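You operate a simulated robot arm through the tools that you are given. There is no shell and no other tool. Be economical: measure what you need, move in short steps, check, and stop when the job is done.

You run a simulated robot arm. Do the job below in one go: nothing can be reset, and whatever is moved stays where it is left.

JOB
Test the talkback in the headphones and set it to -20 dB ear level.
Fine: DIM on, TALK on, TALK slider to 0 dB, then the volume knob; TALK off, then DIM off.

The check looks at the end state, three seconds after you hand in, the way a careful person would. Anything else that was tipped, shoved, dropped, spilled or broken makes it a failure.

ROBOT AND FRAMES
A 6-joint arm with a two-finger parallel gripper, fixed in place. Base frame: the origin is at the foot of the arm, x ahead of it, y to its left, z up; the work surface is at about z = 729. Lengths are in mm, angles in degrees, forces in N, time in s.
With the tool pointing down near the work surface it reaches from about 420 to 860 mm from the base axis. Its first joint turns from -115.0 to 115.0 degrees. Payload 4.2 kg.
The TCP is the grasp point between the finger pads, 23 mm short of the fingertips. In the tool frame z runs along the fingers and y along their closing line. Largest opening 94 mm; finger width 38, thickness 10; the body of the gripper, 54 by 96 mm, starts 39 mm behind the TCP.
Orientation is told as [roll, pitch, yaw] about the base's x, y, z axes, in that order, counted from this pose: with the fingers straight down and closing along the base's y, the tool's x points along the base's -x, its y along +y and its z along -z.

CONTROLS
- The arm moves only by the tool servo_tool. Its argument "deltas" is a list of rows, each a list of 7 numbers: the gripper command, from -1 (shut) to 1 (fully open), values between in proportion, then the shift along the base's x, y, z in mm, then the turn, a rotation vector about the base's x, y, z in degrees. In form: [[gripper, dx, dy, dz, rx, ry, rz], ...]. A call has 1 to 8 rows; each row is the pose to reach, as a shift and turn from the pose commanded when the call began. Rows are played at 5 a second. More than 50 mm and 8.6 degrees between two rows, or a gripper value outside its range, and nothing of the call is played. Where a pose cannot be reached the arm comes as near as it can. A force on the tool above 40 N (or 10 N above the force at the start of the call, whichever is more), or a blocked arm, ends the call early, and 0.2 s more pass. Each finger travels about 108 mm/s and halts on what it meets, pressing with about 27 N; the grip force reading is that of the motor and also rises with nothing between the fingers. The clock runs only during rows and for 0.2 s after the last one: add rows that repeat a pose to give the fingers time. The reply holds the time, the measured pose of the TCP, the force on the tool along the base axes, the opening and the grip force, in the units named above and with some noise.
- Cameras (640 x 400 px; columns grow to the right, rows downward): "scene" is fixed at [222.1, -648.6, 1394.8]; the picture's right is [0.73, -0.69, 0.00], its down [-0.44, -0.46, -0.77] and it looks along [0.53, 0.56, -0.64] (base axes); focal length 246 px, centre (320, 200). "wrist" rides on the gripper at [-39, 0, -44] in the tool frame; the picture's right is [0.00, -1.00, 0.00], its down [0.97, 0.00, -0.24] and it looks along [0.24, 0.00, 0.97] (tool axes); focal length 218 px, centre (320, 200). There is no depth. A picture from a camera that has moved, and an enlarged one, comes with that camera's place and axes in the base frame and with its lens.
- capture(camera): a new picture of that camera. It takes no simulated time.
- move_column(by): slides the trunk up (or, below 0, down) by that many mm; the arm rides with it, the base frame stays. It gives what a move gives, with no picture.
- close_up(camera, box): a new picture of the part [left, top, right, bottom] of that camera's present view, enlarged. It takes no simulated time.
- hand_in(): hands the job in; it is judged then, once.

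Work in short steps. Places have to be worked out from the pictures, the camera data and where the tool is seen: move nearer, look again, correct. Check each grasp and each placing, and mend what went wrong. You have 120 turns and 84 pictures in all, those below and enlarged ones among them. Open the gripper and draw the arm clear of the work before you hand the job in, unless the task says otherwise; then end with one line.

The tools are called after "Request:" as a command line: name --pt "numbers of a row" for each row, then --argument value for the rest, lists and objects as JSON in quotes. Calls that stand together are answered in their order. servo_tool: Moves the arm, as the interface text tells. Its arguments: {"type":"object","properties":{"deltas":{"type":"array"}},"required":["deltas"]} The other tools are called the same way: move_column (by) slides the trunk up or down; capture (camera) takes a picture; close_up (camera, box) takes an enlarged picture of a part of a camera's view; hand_in () hands the job in.

At the start:

```text
clock: 0.0
ee_pos: [601.6, -50.2, 1154.8]
tcp_rot: [0.0, 0.0, -0.1]
ft_force: [0.4, 0.2, 0.1]
width: 94.2
grip_force: 0.2
trunk travel left (down, up): [-725.0, 265.0]
```

scene: 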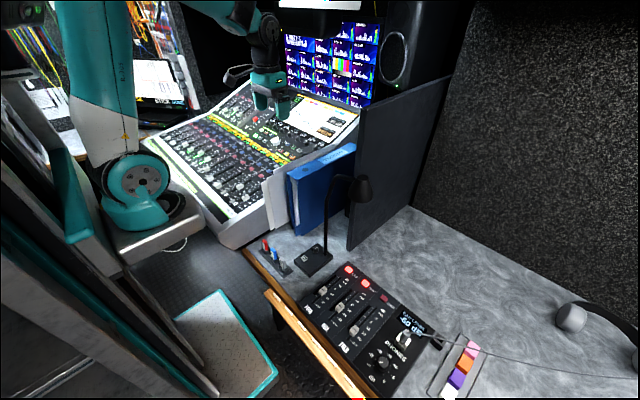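
wrist: 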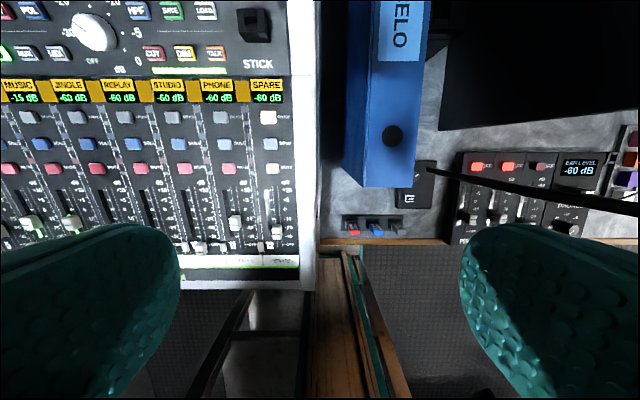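

I'll look closely at the headphone panel and the mixing desk first.

Request:
close_up --camera "scene" --box '[290, 250, 490, 400]'

Request:
close_up --camera "wrist" --box '[440, 120, 640, 245]'

Request:
close_up --camera "wrist" --box '[0, 0, 320, 200]'

```text
2.67 times, centred on (390, 325) of scene
camera zoom: at [222.1, -648.6, 1394.8], right [0.73, -0.69, 0.0], down [-0.44, -0.46, -0.77], along [0.53, 0.56, -0.64], focal length 657 px, centre (133, -133)
```

zoom: 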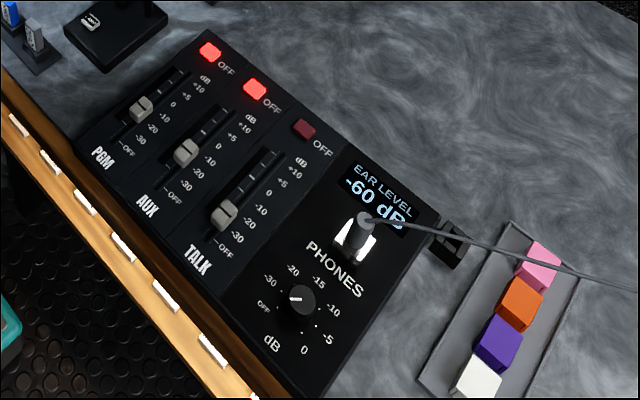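

```text
3.20 times, centred on (540, 182) of wrist
camera zoom: at [641.7, -49.4, 1198.1], right [0.0, -1.0, 0.0], down [-0.97, 0.0, 0.24], along [-0.24, 0.0, -0.97], focal length 698 px, centre (-384, 256)
```

zoom: 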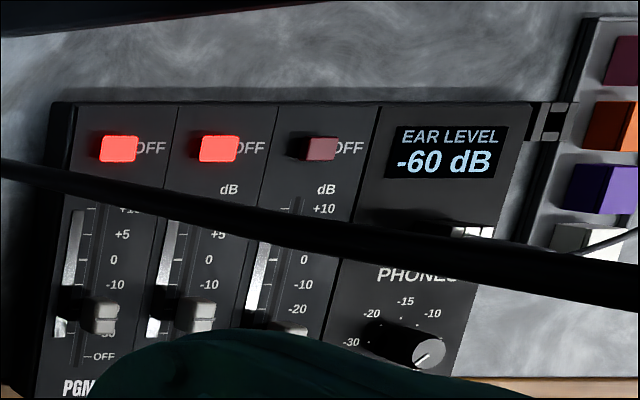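

```text
2.00 times, centred on (160, 100) of wrist
camera zoom: at [641.7, -49.4, 1198.1], right [0.0, -1.0, 0.0], down [-0.97, 0.0, 0.24], along [-0.24, 0.0, -0.97], focal length 436 px, centre (640, 400)
```

zoom: 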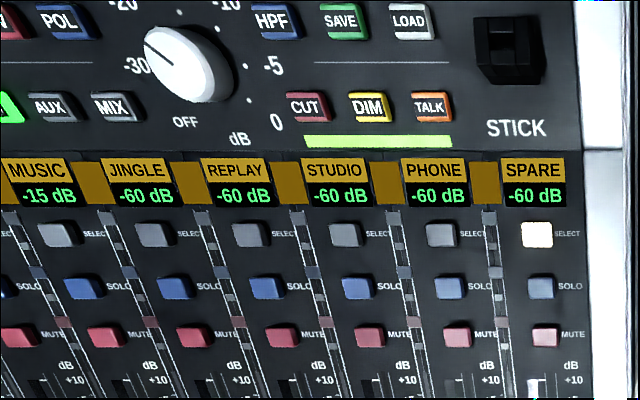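

I need the desk's whole right-hand section; I'll zoom on the button area and from the scene camera.

Request:
close_up --camera "wrist" --box '[0, 0, 280, 120]'

Request:
close_up --camera "scene" --box '[200, 60, 380, 180]'

```text
2.29 times, centred on (140, 60) of wrist
camera zoom: at [641.7, -49.4, 1198.1], right [0.0, -1.0, 0.0], down [-0.97, 0.0, 0.24], along [-0.24, 0.0, -0.97], focal length 499 px, centre (731, 520)
```

zoom: 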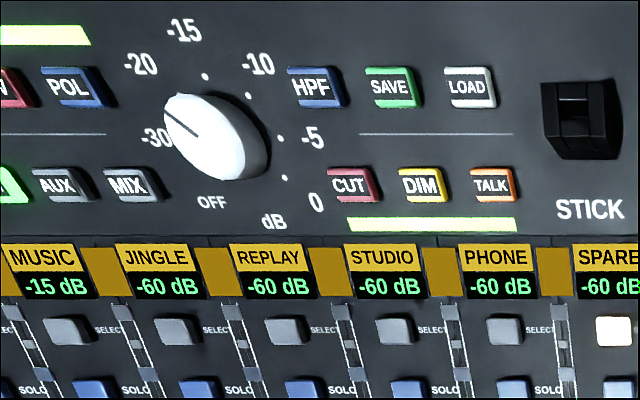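

```text
3.33 times, centred on (290, 120) of scene
camera zoom: at [222.1, -648.6, 1394.8], right [0.73, -0.69, 0.0], down [-0.44, -0.46, -0.77], along [0.53, 0.56, -0.64], focal length 821 px, centre (420, 467)
```

zoom: 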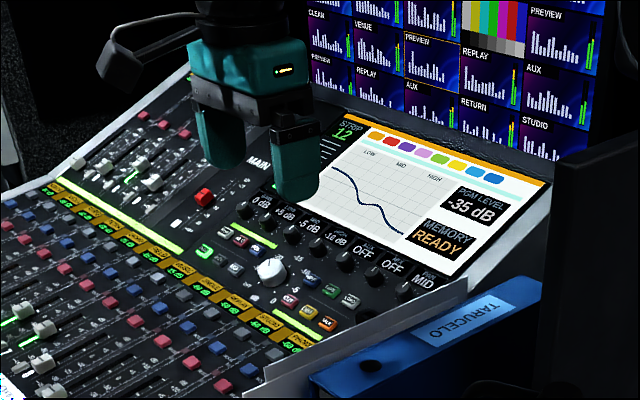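

DIM comes out at about (754, 120, 887) from triangulation, and TALK at about (754, 81, 887). The panel tilts about 20° upward with x. I'll close the gripper and hover above DIM, with the tool tilted to match.

Request:
servo_tool --pt "-1 15 24 -21 0 -3 0" --pt "-1 31 49 -43 0 -6 0" --pt "-1 47 73 -64 0 -9 0" --pt "-1 63 97 -86 0 -12 0" --pt "-1 79 121 -107 0 -15 0" --pt "-1 95 146 -128 0 -18 0" --pt "-1 110 170 -150 0 -20 0" --pt "-1 110 170 -150 0 -20 0"

Request:
capture --camera "wrist"

Request:
close_up --camera "scene" --box '[210, 60, 370, 160]'

```text
clock: 1.8
ee_pos: [709.8, 120.8, 1004.7]
tcp_rot: [-0.1, -20.1, 0.0]
ft_force: [-0.2, 0.0, -0.3]
width: 0.1
grip_force: 27.2
trunk travel left (down, up): [-725.0, 265.0]
```

```text
76 pictures are left
camera wrist: at [733.2, 120.9, 1058.4], right [0.0, -1.0, 0.0], down [-0.99, 0.0, -0.11], along [0.11, 0.0, -0.99], focal length 218 px, centre (320, 200)
```

wrist: 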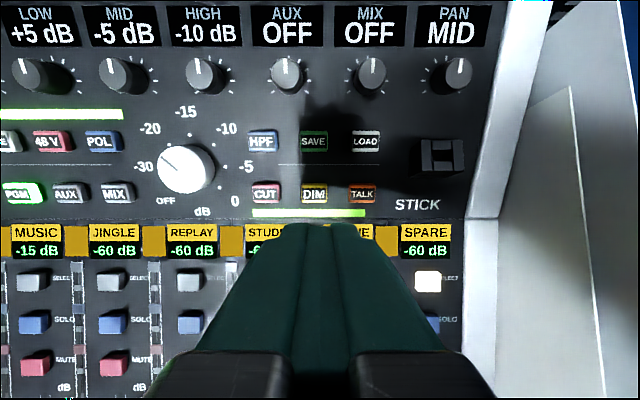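

```text
4.00 times, centred on (290, 110) of scene
camera zoom: at [222.1, -648.6, 1394.8], right [0.73, -0.69, 0.0], down [-0.44, -0.46, -0.77], along [0.53, 0.56, -0.64], focal length 985 px, centre (440, 560)
```

zoom: 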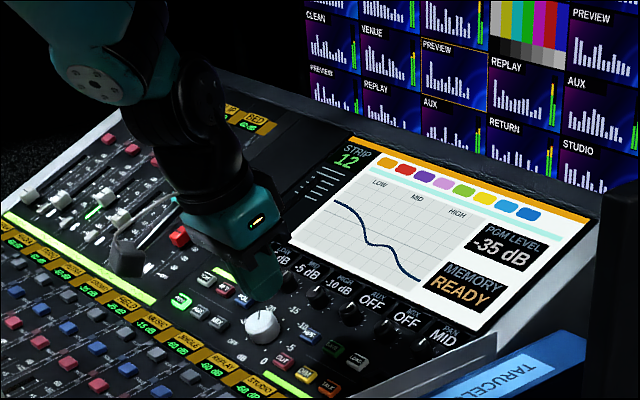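

DIM now resolves to about (757, 125) and TALK to about (757, 87). I'll descend to roughly 15 mm above DIM and check alignment.

Request:
servo_tool --pt "-1 15 2 -27 0 0 0" --pt "-1 25 4 -55 0 0 0" --pt "-1 34 4 -80 0 0 0" --pt "-1 34 4 -80 0 0 0"

Request:
capture --camera "wrist"

Request:
close_up --camera "scene" --box '[250, 100, 330, 150]'

```text
clock: 2.8
ee_pos: [745.3, 122.7, 924.4]
tcp_rot: [-0.1, -20.1, 0.1]
ft_force: [0.3, -0.6, 0.3]
width: 0.1
grip_force: 26.9
trunk travel left (down, up): [-725.0, 265.0]
```

```text
74 pictures are left
camera wrist: at [769.7, 124.4, 978.8], right [0.0, -1.0, 0.0], down [-0.99, 0.0, -0.11], along [0.11, 0.0, -0.99], focal length 218 px, centre (320, 200)
```

wrist: 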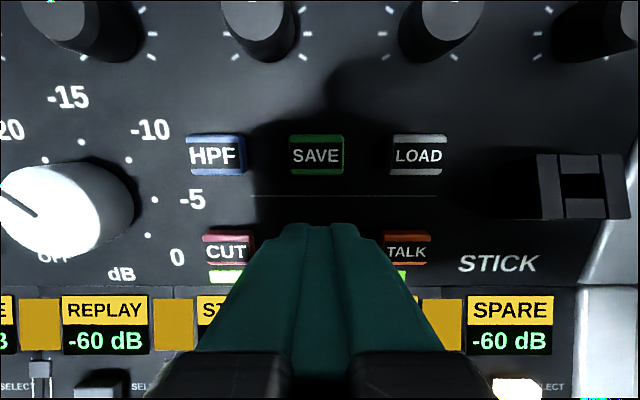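

```text
8.00 times, centred on (290, 125) of scene
camera zoom: at [222.1, -648.6, 1394.8], right [0.73, -0.69, 0.0], down [-0.44, -0.46, -0.77], along [0.53, 0.56, -0.64], focal length 1970 px, centre (560, 800)
```

zoom: 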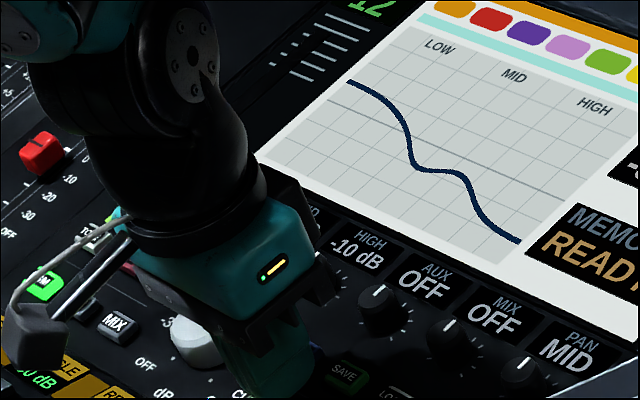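

Alignment is good. I'll press along the panel normal in small steps.

Request:
servo_tool --pt "-1 2.4 0 -6.6 0 0 0" --pt "-1 4.4 0 -12.2 0 0 0" --pt "-1 5.1 0 -14.1 0 0 0" --pt "-1 5.8 0 -16 0 0 0" --pt "-1 6.5 0 -17.9 0 0 0"

Request:
capture --camera "wrist"

```text
clock: 4.0
ee_pos: [751.5, 123.8, 906.3]
tcp_rot: [-0.1, -20.1, 0.0]
ft_force: [0.3, -0.8, -0.1]
width: 0.0
grip_force: 26.6
trunk travel left (down, up): [-725.0, 265.0]
```

```text
72 pictures are left
camera wrist: at [775.1, 124.9, 960.9], right [0.0, -1.0, 0.0], down [-0.99, 0.0, -0.11], along [0.11, 0.0, -0.99], focal length 218 px, centre (320, 200)
```

wrist: 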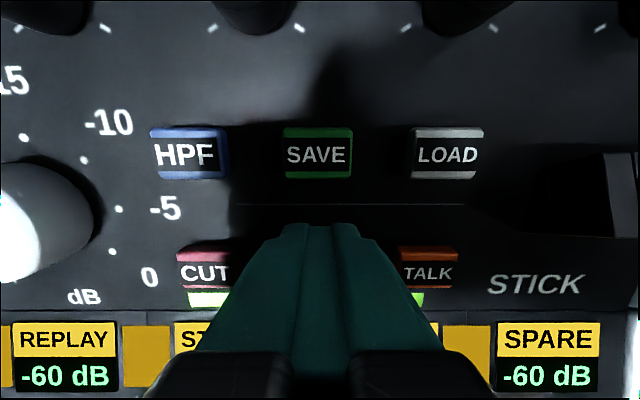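

No contact yet; the tip should be about at the button. I'll continue pressing in small steps.

Request:
servo_tool --pt "-1 0.5 0 -1.5 0 0 0" --pt "-1 1 0 -3 0 0 0" --pt "-1 1.6 0 -4.5 0 0 0" --pt "-1 2.1 0 -6 0 0 0"

Request:
capture --camera "wrist"

```text
clock: 5.0
ee_pos: [751.9, 122.9, 900.0]
tcp_rot: [0.0, -20.0, 0.0]
ft_force: [-1.1, 0.6, 1.6]
width: 0.0
grip_force: 27.1
trunk travel left (down, up): [-725.0, 265.0]
```

```text
71 pictures are left
camera wrist: at [776.9, 124.1, 955.1], right [0.0, -1.0, 0.0], down [-0.99, 0.0, -0.11], along [0.11, 0.0, -0.99], focal length 218 px, centre (320, 200)
```

wrist: 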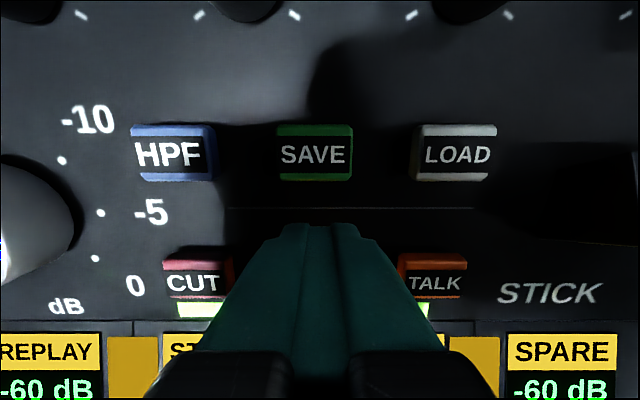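

A light force is showing, so this is contact. I'll press a few mm further, then hold.

Request:
servo_tool --pt "-1 0.3 0 -0.9 0 0 0" --pt "-1 0.7 0 -1.9 0 0 0" --pt "-1 0.7 0 -1.9 0 0 0"

Request:
capture --camera "wrist"

```text
clock: 5.8
ee_pos: [753.5, 123.2, 898.7]
tcp_rot: [0.0, -20.1, 0.0]
ft_force: [-4.3, -1.2, 8.7]
width: 0.1
grip_force: 26.7
trunk travel left (down, up): [-725.0, 265.0]
```

```text
70 pictures are left
camera wrist: at [777.3, 123.8, 953.1], right [0.0, -1.0, 0.0], down [-0.99, 0.0, -0.11], along [0.11, 0.0, -0.99], focal length 218 px, centre (320, 200)
```

wrist: 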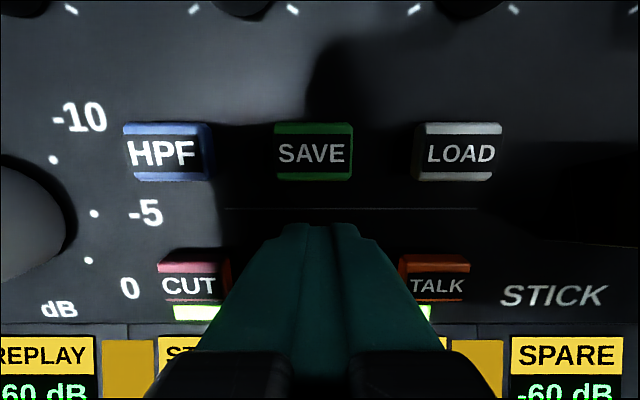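

Normal force is about 9.7 N. I'll retract and look at whether DIM lit.

Request:
servo_tool --pt "-1 -5 0 14 0 0 0" --pt "-1 -20 0 40 0 0 0" --pt "-1 -40 0 65 0 0 0" --pt "-1 -40 0 65 0 0 0"

Request:
capture --camera "wrist"

```text
clock: 6.8
ee_pos: [714.7, 120.6, 963.2]
tcp_rot: [0.1, -20.0, 0.0]
ft_force: [0.6, -0.6, 0.5]
width: 0.2
grip_force: 26.8
trunk travel left (down, up): [-725.0, 265.0]
```

```text
69 pictures are left
camera wrist: at [737.4, 122.8, 1019.0], right [0.0, -1.0, 0.0], down [-0.99, 0.0, -0.11], along [0.11, 0.0, -0.99], focal length 218 px, centre (320, 200)
```

wrist: 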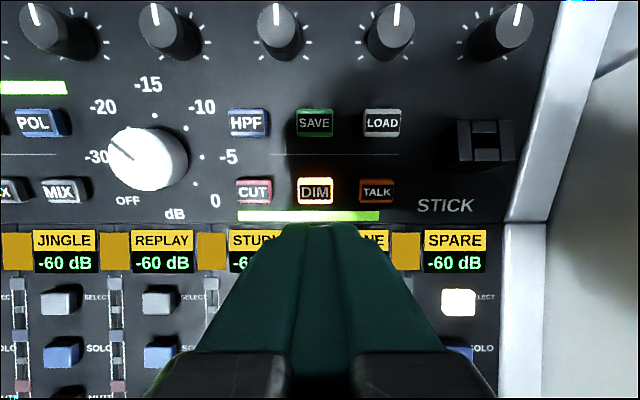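

DIM is lit. TALK sits 38.4 mm to the -y side, so I'll repeat the press there and come back.

Request:
servo_tool --pt "-1 5 -20 -5 0 0 0" --pt "-1 20 -38 -30 0 0 0" --pt "-1 35 -38.4 -51 0 0 0" --pt "-1 39 -38.4 -62 0 0 0" --pt "-1 40 -38.4 -65 0 0 0" --pt "-1 40 -38.4 -65 0 0 0" --pt "-1 35 -38.4 -51 0 0 0" --pt "-1 20 -38.4 -25 0 0 0"

Request:
servo_tool --pt "-1 -20 0 25 0 0 0" --pt "-1 -20 0 25 0 0 0"

Request:
capture --camera "wrist"

```text
clock: 8.6
ee_pos: [733.8, 84.3, 937.3]
tcp_rot: [-0.1, -19.9, 0.1]
ft_force: [-0.5, -0.1, 0.5]
width: 0.2
grip_force: 26.6
trunk travel left (down, up): [-725.0, 265.0]
```

```text
clock: 9.2
ee_pos: [713.2, 84.7, 964.5]
tcp_rot: [-0.1, -20.0, -0.1]
ft_force: [0.0, -0.6, 0.8]
width: 0.0
grip_force: 26.4
trunk travel left (down, up): [-725.0, 265.0]
```

```text
68 pictures are left
camera wrist: at [737.0, 86.2, 1018.8], right [0.0, -1.0, 0.0], down [-0.99, 0.0, -0.11], along [0.11, 0.0, -0.99], focal length 218 px, centre (320, 200)
```

wrist: 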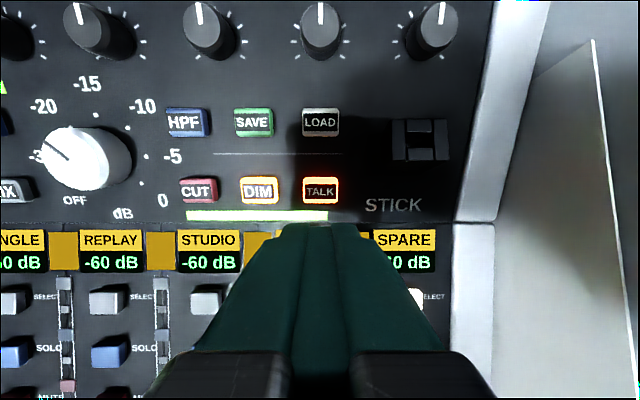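

DIM and TALK are both lit. The phones box is near (470, -550, 755), and a gooseneck stands near (556, -287). I'll raise and retract first, then take another look before swinging.

Request:
servo_tool --pt "-1 -20 0 30 0 3 0" --pt "-1 -45 -8 65 0 6 0" --pt "-1 -72 -15 100 0 9 0" --pt "-1 -100 -25 135 0 12 0" --pt "-1 -130 -35 165 0 15 0" --pt "-1 -165 -50 185 0 18 0" --pt "-1 -200 -70 200 0 20 0" --pt "-1 -230 -95 210 0 20 0"

Request:
servo_tool --pt "-1 0 -40 0 0 0 0" --pt "-1 0 -80 0 0 0 0" --pt "-1 0 -80 0 0 0 0"

Request:
capture --camera "wrist"

Request:
close_up --camera "scene" --box '[230, 140, 450, 280]'

```text
clock: 11.0
ee_pos: [485.7, -9.6, 1174.1]
tcp_rot: [0.1, 0.0, 0.0]
ft_force: [0.8, 0.3, 0.0]
width: 0.0
grip_force: 27.2
trunk travel left (down, up): [-725.0, 265.0]
```

```text
clock: 11.8
ee_pos: [484.6, -89.2, 1173.1]
tcp_rot: [0.1, 0.0, 0.0]
ft_force: [0.3, -0.4, 0.1]
width: 0.3
grip_force: 27.2
trunk travel left (down, up): [-725.0, 265.0]
```

```text
67 pictures are left
camera wrist: at [525.5, -88.4, 1217.3], right [0.0, -1.0, 0.0], down [-0.97, 0.0, 0.24], along [-0.24, 0.0, -0.97], focal length 218 px, centre (320, 200)
```

wrist: 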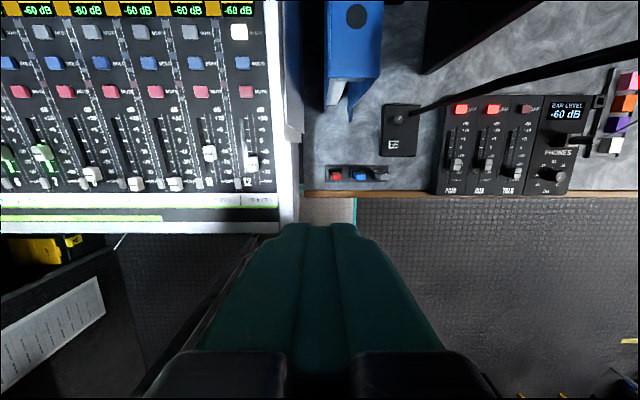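

```text
2.86 times, centred on (340, 210) of scene
camera zoom: at [222.1, -648.6, 1394.8], right [0.73, -0.69, 0.0], down [-0.44, -0.46, -0.77], along [0.53, 0.56, -0.64], focal length 704 px, centre (263, 171)
```

zoom: 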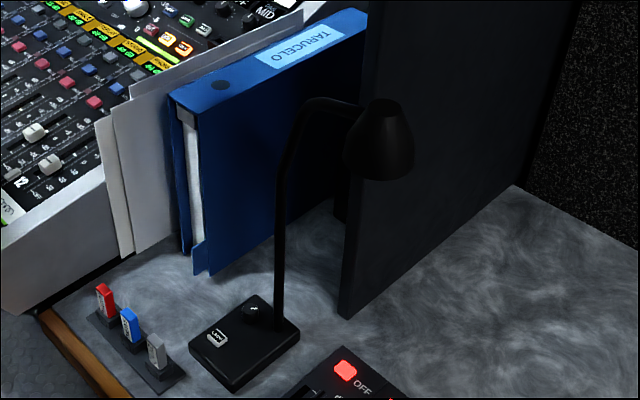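

The lamp stalk is at about (596, -290) with its top near z 1060, and the head is near (640, -360). I'll stay at z≈1170 and swing to (480, -400).

Request:
servo_tool --pt "-1 0 -45 0 0 0 0" --pt "-1 0 -90 0 0 0 0" --pt "-1 -5 -135 0 0 0 0" --pt "-1 -10 -180 0 0 0 0" --pt "-1 -15 -225 0 0 0 0" --pt "-1 -20 -270 0 0 0 0" --pt "-1 -25 -315 0 0 0 0" --pt "-1 -30 -360 0 0 0 0"

Request:
servo_tool --pt "-1 0 -30 -30 0 0 0" --pt "-1 0 -60 -60 0 0 0" --pt "-1 0 -60 -100 0 0 0" --pt "-1 0 -60 -140 0 0 0" --pt "-1 0 -60 -140 0 0 0"

Request:
capture --camera "wrist"

Request:
capture --camera "scene"

```text
clock: 13.6
ee_pos: [454.0, -448.8, 1173.3]
tcp_rot: [-0.1, -0.1, 0.0]
ft_force: [0.6, -0.3, 1.2]
width: 0.0
grip_force: 27.2
trunk travel left (down, up): [-725.0, 265.0]
```

```text
clock: 14.8
ee_pos: [453.4, -508.9, 1032.0]
tcp_rot: [0.0, 0.0, 0.0]
ft_force: [0.1, -0.1, -0.1]
width: 0.0
grip_force: 26.8
trunk travel left (down, up): [-725.0, 265.0]
```

```text
65 pictures are left
camera wrist: at [494.0, -508.0, 1075.8], right [0.0, -1.0, 0.0], down [-0.97, 0.0, 0.24], along [-0.24, 0.0, -0.97], focal length 218 px, centre (320, 200)
```

wrist: 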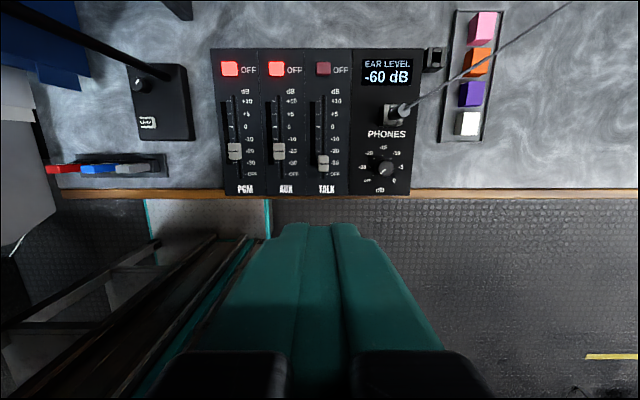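

```text
64 pictures are left
```

scene: 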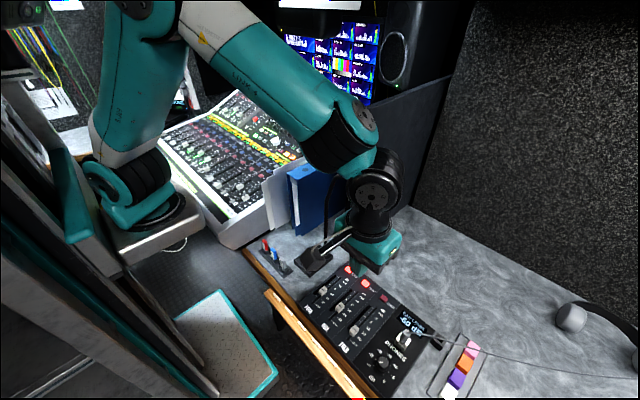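

TALK cap is at about (470, -512). I'll zoom on the panel from here.

Request:
close_up --camera "wrist" --box '[210, 60, 420, 192]'

Request:
close_up --camera "scene" --box '[320, 290, 448, 370]'

```text
3.03 times, centred on (315, 126) of wrist
camera zoom: at [494.0, -508.0, 1075.8], right [0.0, -1.0, 0.0], down [-0.97, 0.0, 0.24], along [-0.24, 0.0, -0.97], focal length 661 px, centre (335, 424)
```

zoom: 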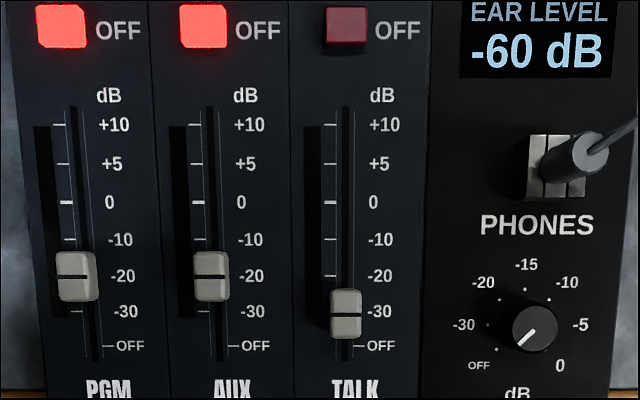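

```text
5.00 times, centred on (384, 330) of scene
camera zoom: at [222.1, -648.6, 1394.8], right [0.73, -0.69, 0.0], down [-0.44, -0.46, -0.77], along [0.53, 0.56, -0.64], focal length 1231 px, centre (0, -450)
```

zoom: 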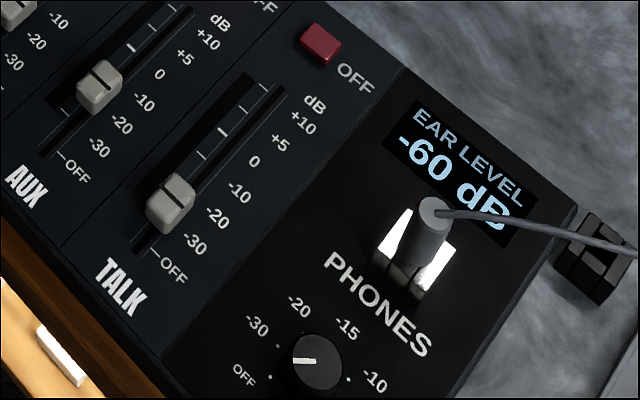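

Panel is flat, with top of caps near z≈747. I'll open to about 35 mm and descend above the TALK cap at (469, -513).

Request:
servo_tool --pt "-0.25 5 -2 -45 0 0 0" --pt "-0.25 10 -4 -90 0 0 0" --pt "-0.25 15.5 -4 -135 0 0 0" --pt "-0.25 15.5 -4 -180 0 0 0" --pt "-0.25 15.5 -4 -225 0 0 0" --pt "-0.25 15.5 -4 -225 0 0 0"

Request:
capture --camera "wrist"

Request:
close_up --camera "scene" --box '[310, 270, 438, 350]'

```text
clock: 16.2
ee_pos: [469.4, -511.0, 807.2]
tcp_rot: [0.0, 0.0, 0.0]
ft_force: [0.6, -0.1, 0.0]
width: 35.4
grip_force: 0.1
trunk travel left (down, up): [-725.0, 265.0]
```

```text
61 pictures are left
camera wrist: at [511.0, -510.0, 850.3], right [0.0, -1.0, 0.0], down [-0.97, 0.0, 0.24], along [-0.24, 0.0, -0.97], focal length 218 px, centre (320, 200)
```

wrist: 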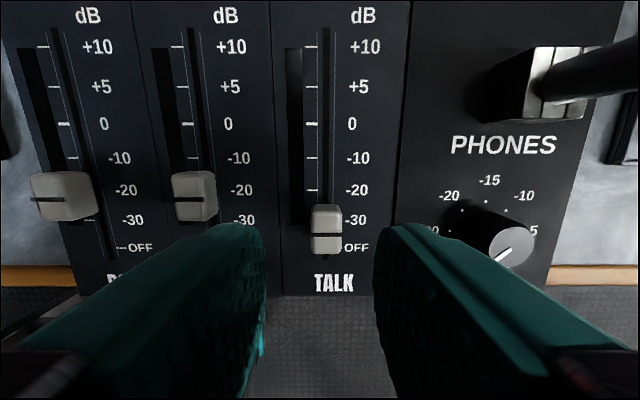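

```text
5.00 times, centred on (374, 310) of scene
camera zoom: at [222.1, -648.6, 1394.8], right [0.73, -0.69, 0.0], down [-0.44, -0.46, -0.77], along [0.53, 0.56, -0.64], focal length 1231 px, centre (50, -350)
```

zoom: 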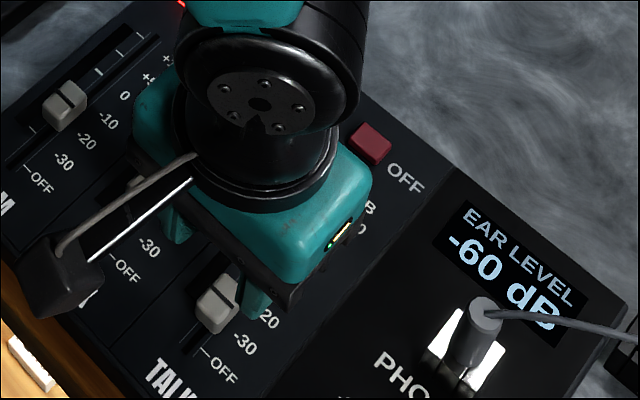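

Well aligned; I'll shift y by -1.5 and lower to tip z≈742, then close on the cap.

Request:
servo_tool --pt "-0.25 0 -1.5 -20 0 0 0" --pt "-0.25 0 -1.5 -35 0 0 0" --pt "-0.25 0 -1.5 -42 0 0 0" --pt "-0.25 0 -1.5 -42 0 0 0"

Request:
capture --camera "wrist"

```text
clock: 17.2
ee_pos: [470.3, -514.4, 764.9]
tcp_rot: [0.0, 0.0, 0.1]
ft_force: [0.2, 0.1, 0.8]
width: 35.4
grip_force: 0.1
trunk travel left (down, up): [-725.0, 265.0]
```

```text
59 pictures are left
camera wrist: at [510.1, -513.8, 809.5], right [0.0, -1.0, 0.0], down [-0.97, 0.0, 0.24], along [-0.24, 0.0, -0.97], focal length 218 px, centre (320, 200)
```

wrist: 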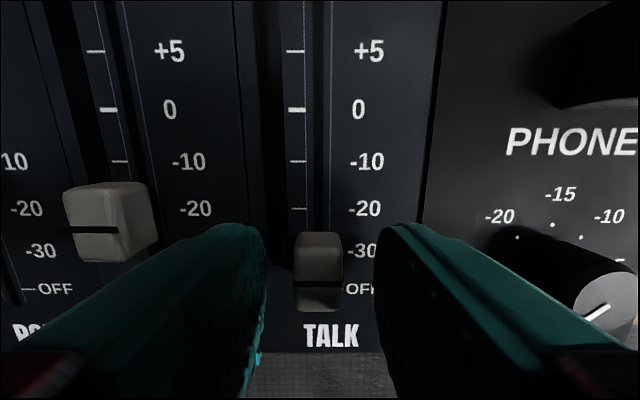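

Centred. Closing on the cap.

Request:
servo_tool --pt "-0.6 0 0 0 0 0 0" --pt "-0.8 0 0 0 0 0 0" --pt "-0.8 0 0 0 0 0 0"

Request:
capture --camera "wrist"

```text
clock: 18.0
ee_pos: [468.3, -514.6, 766.5]
tcp_rot: [0.1, 0.0, 0.0]
ft_force: [-0.4, 4.9, -0.1]
width: 14.5
grip_force: 45.6
trunk travel left (down, up): [-725.0, 265.0]
```

```text
58 pictures are left
camera wrist: at [510.2, -513.2, 809.5], right [0.0, -1.0, 0.0], down [-0.97, 0.0, 0.24], along [-0.24, 0.0, -0.97], focal length 218 px, centre (320, 200)
```

wrist: 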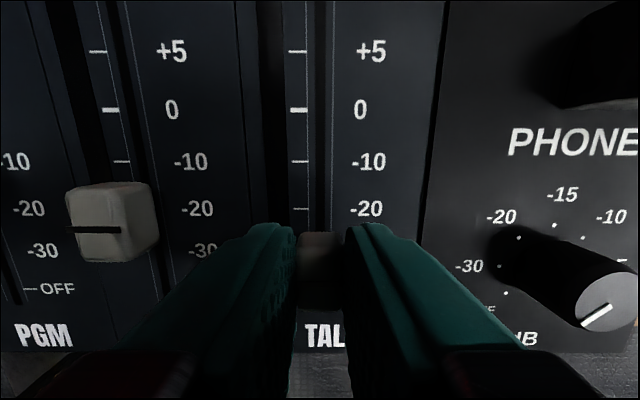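

Gripped at 14.5 mm. The 0 dB tick is at x≈521 and the cap at ≈469, so I'll slide +50 mm gently and check.

Request:
servo_tool --pt "-0.8 8 0 0 0 0 0" --pt "-0.8 18 0 0 0 0 0" --pt "-0.8 28 0 0 0 0 0" --pt "-0.8 38 0 0 0 0 0" --pt "-0.8 46 0 0 0 0 0" --pt "-0.8 50 0 0 0 0 0" --pt "-0.8 50 0 0 0 0 0"

Request:
capture --camera "wrist"

Request:
close_up --camera "scene" --box '[310, 270, 438, 350]'

```text
clock: 19.6
ee_pos: [519.6, -513.9, 765.7]
tcp_rot: [0.1, 0.0, -0.1]
ft_force: [0.5, 12.2, -7.3]
width: 14.8
grip_force: 45.5
trunk travel left (down, up): [-725.0, 265.0]
```

```text
57 pictures are left
camera wrist: at [559.9, -513.2, 809.5], right [0.0, -1.0, 0.0], down [-0.97, 0.0, 0.24], along [-0.24, 0.0, -0.97], focal length 218 px, centre (320, 200)
```

wrist: 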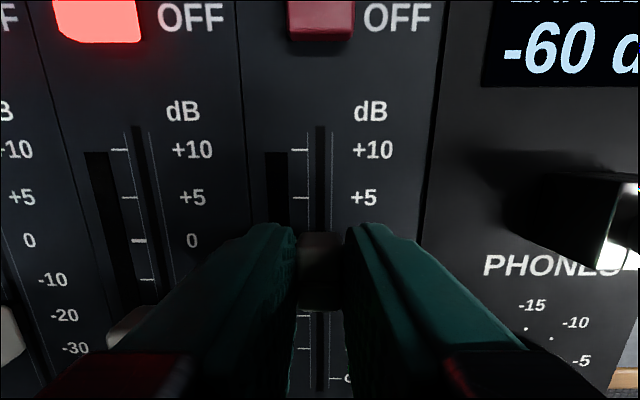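

```text
5.00 times, centred on (374, 310) of scene
camera zoom: at [222.1, -648.6, 1394.8], right [0.73, -0.69, 0.0], down [-0.44, -0.46, -0.77], along [0.53, 0.56, -0.64], focal length 1231 px, centre (50, -350)
```

zoom: 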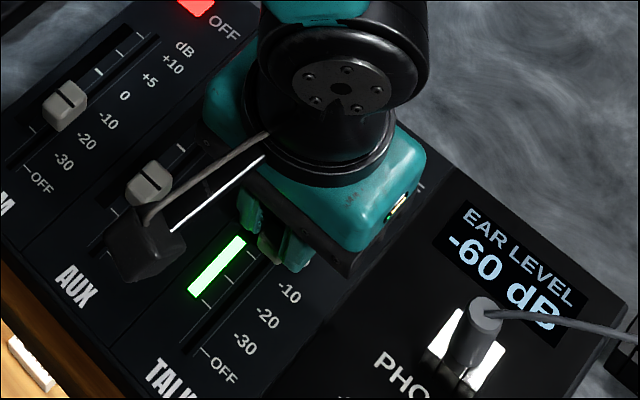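

The cap moved, and a green talkback meter is now lit. I'll release and rise to check the cap against the 0 dB tick.

Request:
servo_tool --pt "-0.25 0 0 0 0 0 0" --pt "-0.25 0 0 0 0 0 0" --pt "-0.25 0 0 40 0 0 0" --pt "-0.25 -10 0 85 0 0 0" --pt "-0.25 -20 0 130 0 0 0" --pt "-0.25 -20 0 130 0 0 0"

Request:
close_up --camera "wrist" --box '[200, 60, 440, 210]'

```text
clock: 21.0
ee_pos: [497.8, -516.1, 895.2]
tcp_rot: [0.0, 0.0, 0.0]
ft_force: [-0.5, 0.1, -0.1]
width: 35.3
grip_force: 0.0
trunk travel left (down, up): [-725.0, 265.0]
```

```text
2.67 times, centred on (320, 135) of wrist
camera zoom: at [539.5, -515.0, 939.6], right [0.0, -1.0, 0.0], down [-0.97, 0.0, 0.24], along [-0.24, 0.0, -0.97], focal length 582 px, centre (320, 373)
```

zoom: 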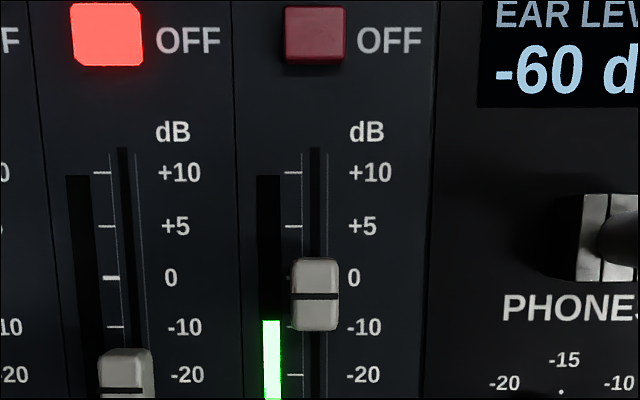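

The cap index is at x≈518 and the tick at ≈523, so it needs about +5 mm. I'll regrip and nudge it.

Request:
servo_tool --pt "-0.25 10 0 -45 0 0 0" --pt "-0.25 20 0 -90 0 0 0" --pt "-0.25 20 0 -122 0 0 0" --pt "-0.25 20 0 -130 0 0 0" --pt "-0.6 20 0 -130 0 0 0" --pt "-0.8 20 0 -130 0 0 0" --pt "-0.8 22 0 -130 0 0 0" --pt "-0.8 25 0 -130 0 0 0"

Request:
servo_tool --pt "-0.8 0 0 0 0 0 0" --pt "-0.25 0 0 0 0 0 0" --pt "-0.25 0 0 0 0 0 0" --pt "-0.25 -5 0 40 0 0 0" --pt "-0.25 -15 0 85 0 0 0" --pt "-0.25 -25 0 130 0 0 0" --pt "-0.25 -25 0 130 0 0 0"

Request:
close_up --camera "wrist" --box '[200, 60, 440, 210]'

Request:
close_up --camera "scene" --box '[310, 270, 438, 350]'

```text
clock: 22.8
ee_pos: [526.1, -515.0, 765.4]
tcp_rot: [0.1, 0.1, -0.1]
ft_force: [-0.5, 8.4, -2.0]
width: 14.7
grip_force: 45.0
trunk travel left (down, up): [-725.0, 265.0]
```

```text
clock: 24.4
ee_pos: [498.3, -516.4, 894.3]
tcp_rot: [0.1, -0.1, 0.0]
ft_force: [0.4, 0.0, 0.4]
width: 35.3
grip_force: 0.1
trunk travel left (down, up): [-725.0, 265.0]
```

```text
2.67 times, centred on (320, 135) of wrist
camera zoom: at [539.0, -514.8, 938.2], right [0.0, -1.0, 0.0], down [-0.97, 0.0, 0.24], along [-0.24, 0.0, -0.97], focal length 582 px, centre (320, 373)
```

zoom: 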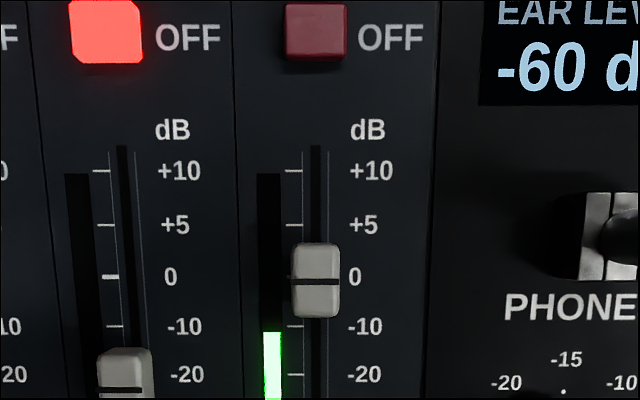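

```text
5.00 times, centred on (374, 310) of scene
camera zoom: at [222.1, -648.6, 1394.8], right [0.73, -0.69, 0.0], down [-0.44, -0.46, -0.77], along [0.53, 0.56, -0.64], focal length 1231 px, centre (50, -350)
```

zoom: 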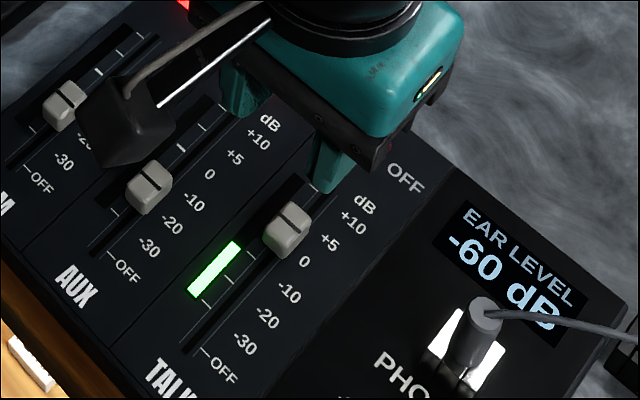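

Very close. I'll place the camera straight above the tick to remove parallax and verify.

Request:
servo_tool --pt "-0.25 -16 0 0 0 0 0" --pt "-0.25 -16 0 0 0 0 0"

Request:
close_up --camera "wrist" --box '[260, 110, 388, 190]'

```text
clock: 25.0
ee_pos: [483.5, -515.0, 895.3]
tcp_rot: [0.0, 0.1, 0.0]
ft_force: [0.4, 0.0, 0.3]
width: 35.2
grip_force: 0.1
trunk travel left (down, up): [-725.0, 265.0]
```

```text
5.00 times, centred on (324, 150) of wrist
camera zoom: at [524.0, -514.1, 939.3], right [0.0, -1.0, 0.0], down [-0.97, 0.0, 0.24], along [-0.24, 0.0, -0.97], focal length 1091 px, centre (300, 450)
```

zoom: 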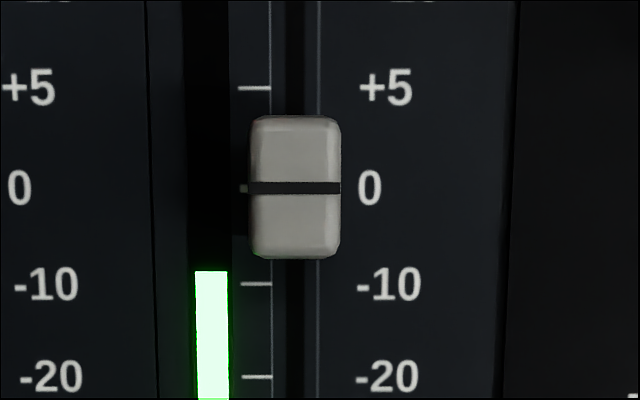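

The TALK fader sits exactly on 0 dB. Next is the knob at (462, -605): OFF to -20 is about 90° clockwise, so I'll pre-yaw the gripper +45° above it, opened to about 45 mm.

Request:
servo_tool --pt "-0.05 -5 -20 0 0 0 8" --pt "-0.05 -10 -40 0 0 0 16" --pt "-0.05 -16 -65 0 0 0 24" --pt "-0.05 -21.5 -90 0 0 0 32" --pt "-0.05 -21.5 -90 -20 0 0 40" --pt "-0.05 -21.5 -90 -50 0 0 45" --pt "-0.05 -21.5 -90 -50 0 0 45"

Request:
capture --camera "wrist"

Request:
close_up --camera "scene" --box '[300, 270, 460, 370]'

```text
clock: 26.6
ee_pos: [462.3, -606.8, 845.9]
tcp_rot: [0.0, 0.0, 45.0]
ft_force: [-0.2, -0.2, 0.4]
width: 44.5
grip_force: 0.1
trunk travel left (down, up): [-725.0, 265.0]
```

```text
51 pictures are left
camera wrist: at [490.8, -578.3, 889.3], right [0.71, -0.71, 0.0], down [-0.69, -0.69, 0.24], along [-0.17, -0.17, -0.97], focal length 218 px, centre (320, 200)
```

wrist: 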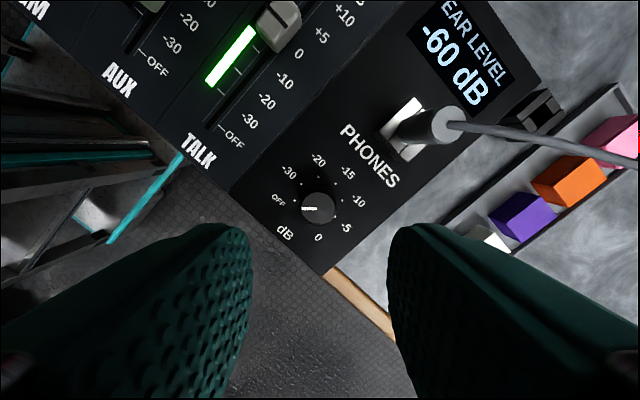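

```text
4.00 times, centred on (380, 320) of scene
camera zoom: at [222.1, -648.6, 1394.8], right [0.73, -0.69, 0.0], down [-0.44, -0.46, -0.77], along [0.53, 0.56, -0.64], focal length 985 px, centre (80, -280)
```

zoom: 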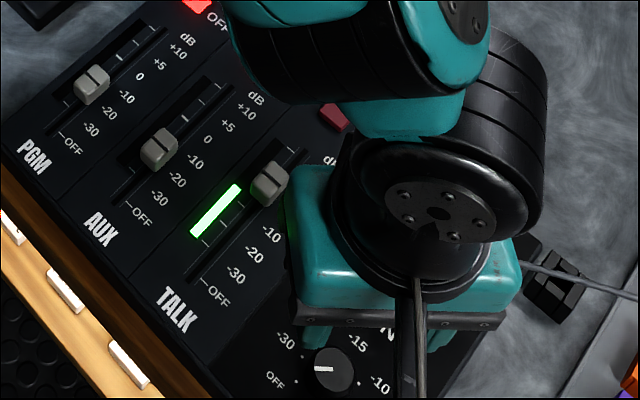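

Knob is at (462.5, -605). Lowering to tip z≈741 around it, with a small y correction.

Request:
servo_tool --pt "-0.05 0 1.5 -30 0 0 0" --pt "-0.05 0 1.5 -55 0 0 0" --pt "-0.05 0 1.5 -75 0 0 0" --pt "-0.05 0 1.5 -81 0 0 0" --pt "-0.05 0 1.5 -81 0 0 0"

Request:
capture --camera "wrist"

```text
clock: 27.8
ee_pos: [462.3, -605.4, 763.9]
tcp_rot: [0.0, -0.1, 45.0]
ft_force: [-0.5, 0.3, 0.2]
width: 44.8
grip_force: 0.0
trunk travel left (down, up): [-725.0, 265.0]
```

```text
49 pictures are left
camera wrist: at [490.8, -576.3, 808.7], right [0.71, -0.71, 0.0], down [-0.69, -0.69, 0.24], along [-0.17, -0.17, -0.97], focal length 218 px, centre (320, 200)
```

wrist: 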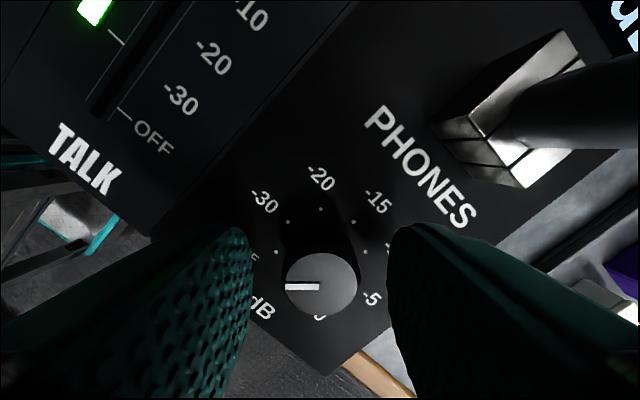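

Centred on the knob. Closing and checking the grip.

Request:
servo_tool --pt "-0.4 0 0 0 0 0 0" --pt "-0.65 0 0 0 0 0 0" --pt "-0.65 0 0 0 0 0 0"

```text
clock: 28.6
ee_pos: [462.1, -605.0, 765.5]
tcp_rot: [0.0, -0.1, 45.0]
ft_force: [3.1, -2.7, -2.3]
width: 23.3
grip_force: 44.9
trunk travel left (down, up): [-725.0, 265.0]
```

Gripped at 23.3 mm, matching the knob diameter. Turning 45° clockwise first, then I'll look at the display.

Request:
servo_tool --pt "-0.65 0 0 0 0 0 -7" --pt "-0.65 0 0 0 0 0 -14" --pt "-0.65 0 0 0 0 0 -21" --pt "-0.65 0 0 0 0 0 -28" --pt "-0.65 0 0 0 0 0 -35" --pt "-0.65 0 0 0 0 0 -40" --pt "-0.65 0 0 0 0 0 -45" --pt "-0.65 0 0 0 0 0 -45"

Request:
capture --camera "wrist"

Request:
close_up --camera "scene" --box '[300, 270, 460, 370]'

```text
clock: 30.4
ee_pos: [462.3, -607.2, 765.0]
tcp_rot: [-0.2, -0.1, -0.2]
ft_force: [8.6, -28.4, -9.5]
width: 23.4
grip_force: 44.7
trunk travel left (down, up): [-725.0, 265.0]
```

```text
48 pictures are left
camera wrist: at [503.2, -605.8, 808.9], right [0.0, -1.0, 0.0], down [-0.97, 0.0, 0.24], along [-0.24, 0.0, -0.97], focal length 218 px, centre (320, 200)
```

wrist: 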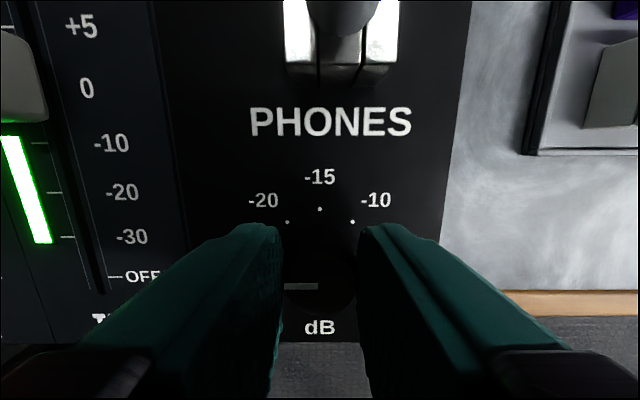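

```text
4.00 times, centred on (380, 320) of scene
camera zoom: at [222.1, -648.6, 1394.8], right [0.73, -0.69, 0.0], down [-0.44, -0.46, -0.77], along [0.53, 0.56, -0.64], focal length 985 px, centre (80, -280)
```

zoom: 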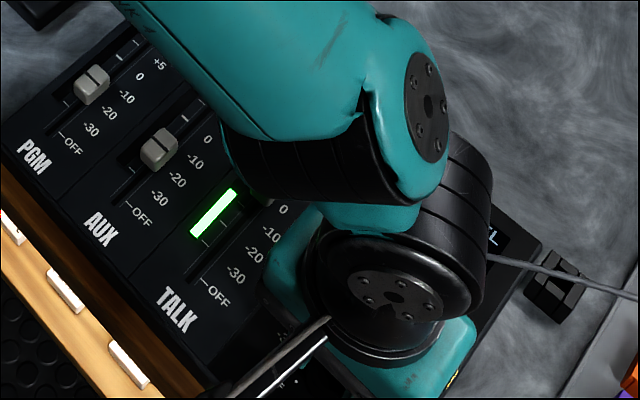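

The knob follows (pointer now at -30), but side force has built to 28 N. I'll release and regrip at the centre, then continue.

Request:
servo_tool --pt "-0.4 0 0 0 0 0 -45" --pt "-0.4 0 0 0 0 0 -45"

```text
refused: row 1 steps farther than a row can; nothing moved
```

The deltas are relative to the current pose, so I'll release with no turn.

Request:
servo_tool --pt "-0.4 0 0 0 0 0 0" --pt "-0.4 0 0 0 0 0 0"

Request:
capture --camera "wrist"

```text
clock: 31.0
ee_pos: [462.0, -604.4, 765.6]
tcp_rot: [0.0, 0.2, 0.0]
ft_force: [-2.0, -4.5, 1.3]
width: 30.3
grip_force: 2.4
trunk travel left (down, up): [-725.0, 265.0]
```

```text
46 pictures are left
camera wrist: at [502.5, -603.1, 808.6], right [0.0, -1.0, 0.0], down [-0.97, 0.0, 0.24], along [-0.24, 0.0, -0.97], focal length 218 px, centre (320, 200)
```

wrist: 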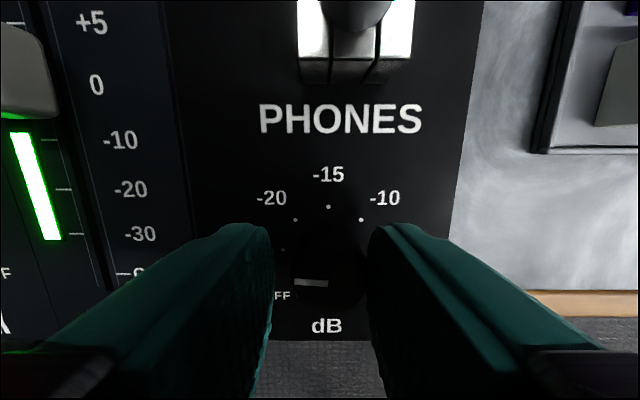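

Knob centre is really about y=-607. I'll shift by -2.5, regrip, and turn a further 40°.

Request:
servo_tool --pt "-0.3 0 -2.5 0 0 0 0" --pt "-0.6 0 -2.5 0 0 0 0" --pt "-0.65 0 -2.5 0 0 0 0" --pt "-0.65 0 -2.5 0 0 0 -6" --pt "-0.65 0 -2.5 0 0 0 -13" --pt "-0.65 0 -2.5 0 0 0 -20" --pt "-0.65 0 -2.5 0 0 0 -20"

Request:
servo_tool --pt "-0.65 0 0 0 0 0 -7" --pt "-0.65 0 0 0 0 0 -14" --pt "-0.65 0 0 0 0 0 -20" --pt "-0.65 0 0 0 0 0 -20"

Request:
capture --camera "wrist"

Request:
close_up --camera "scene" --box '[300, 270, 460, 370]'

```text
clock: 32.6
ee_pos: [462.8, -607.8, 764.7]
tcp_rot: [-0.1, 0.0, -20.2]
ft_force: [1.7, -14.8, -10.1]
width: 23.7
grip_force: 45.7
trunk travel left (down, up): [-725.0, 265.0]
```

```text
clock: 33.6
ee_pos: [461.4, -608.9, 765.0]
tcp_rot: [-0.1, 0.0, -40.3]
ft_force: [-4.0, -29.0, -10.0]
width: 23.3
grip_force: 44.5
trunk travel left (down, up): [-725.0, 265.0]
```

```text
45 pictures are left
camera wrist: at [493.2, -632.8, 808.8], right [-0.65, -0.76, 0.0], down [-0.74, 0.63, 0.24], along [-0.18, 0.15, -0.97], focal length 218 px, centre (320, 200)
```

wrist: 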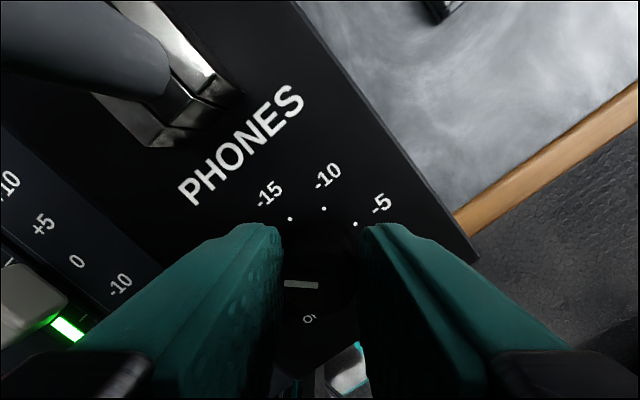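

```text
4.00 times, centred on (380, 320) of scene
camera zoom: at [222.1, -648.6, 1394.8], right [0.73, -0.69, 0.0], down [-0.44, -0.46, -0.77], along [0.53, 0.56, -0.64], focal length 985 px, centre (80, -280)
```

zoom: 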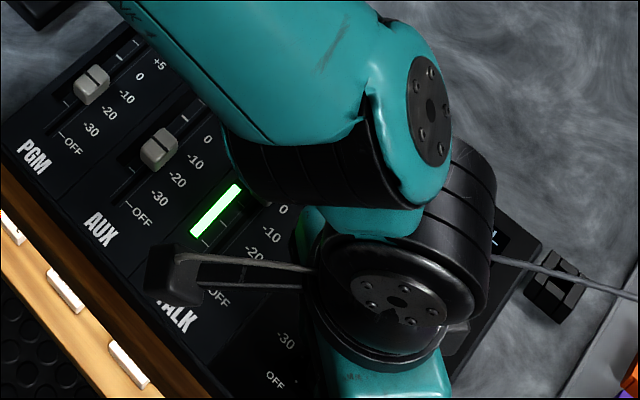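

Now at about 85° of turn. I'll release, lift clear and yaw back to read pointer and display.

Request:
servo_tool --pt "-0.4 0 0 0 0 0 0" --pt "-0.2 0 0 0 0 0 0" --pt "-0.2 0 0 40 0 0 0" --pt "-0.2 0 0 80 0 0 8" --pt "-0.2 0 0 120 0 0 16" --pt "-0.2 0 0 120 0 0 24" --pt "-0.2 0 0 120 0 0 32" --pt "-0.2 0 0 120 0 0 40"

Request:
capture --camera "wrist"

```text
clock: 35.4
ee_pos: [462.5, -606.0, 884.2]
tcp_rot: [0.0, 0.0, 0.1]
ft_force: [-0.2, -0.4, 0.2]
width: 37.8
grip_force: 0.0
trunk travel left (down, up): [-725.0, 265.0]
```

```text
43 pictures are left
camera wrist: at [502.9, -605.2, 928.3], right [0.0, -1.0, 0.0], down [-0.97, 0.0, 0.24], along [-0.24, 0.0, -0.97], focal length 218 px, centre (320, 200)
```

wrist: 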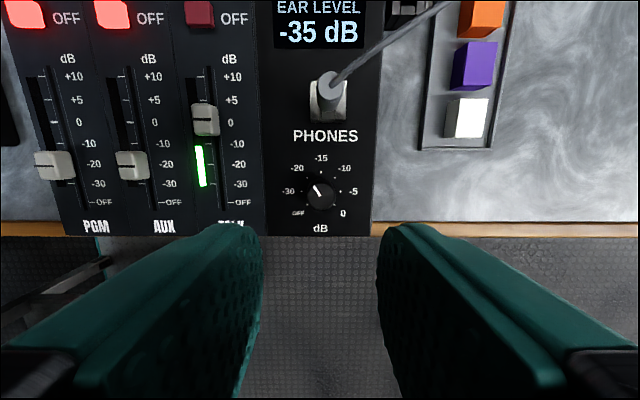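

Display reads -35 dB, so the talk signal itself is below 0 and the knob has to go further. I'll zoom in on the pointer.

Request:
close_up --camera "wrist" --box '[256, 140, 384, 220]'

```text
5.00 times, centred on (320, 180) of wrist
camera zoom: at [502.9, -605.2, 928.3], right [0.0, -1.0, 0.0], down [-0.97, 0.0, 0.24], along [-0.24, 0.0, -0.97], focal length 1091 px, centre (320, 300)
```

zoom: 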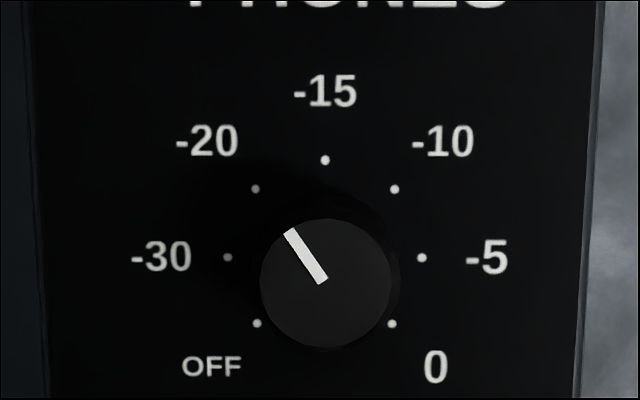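

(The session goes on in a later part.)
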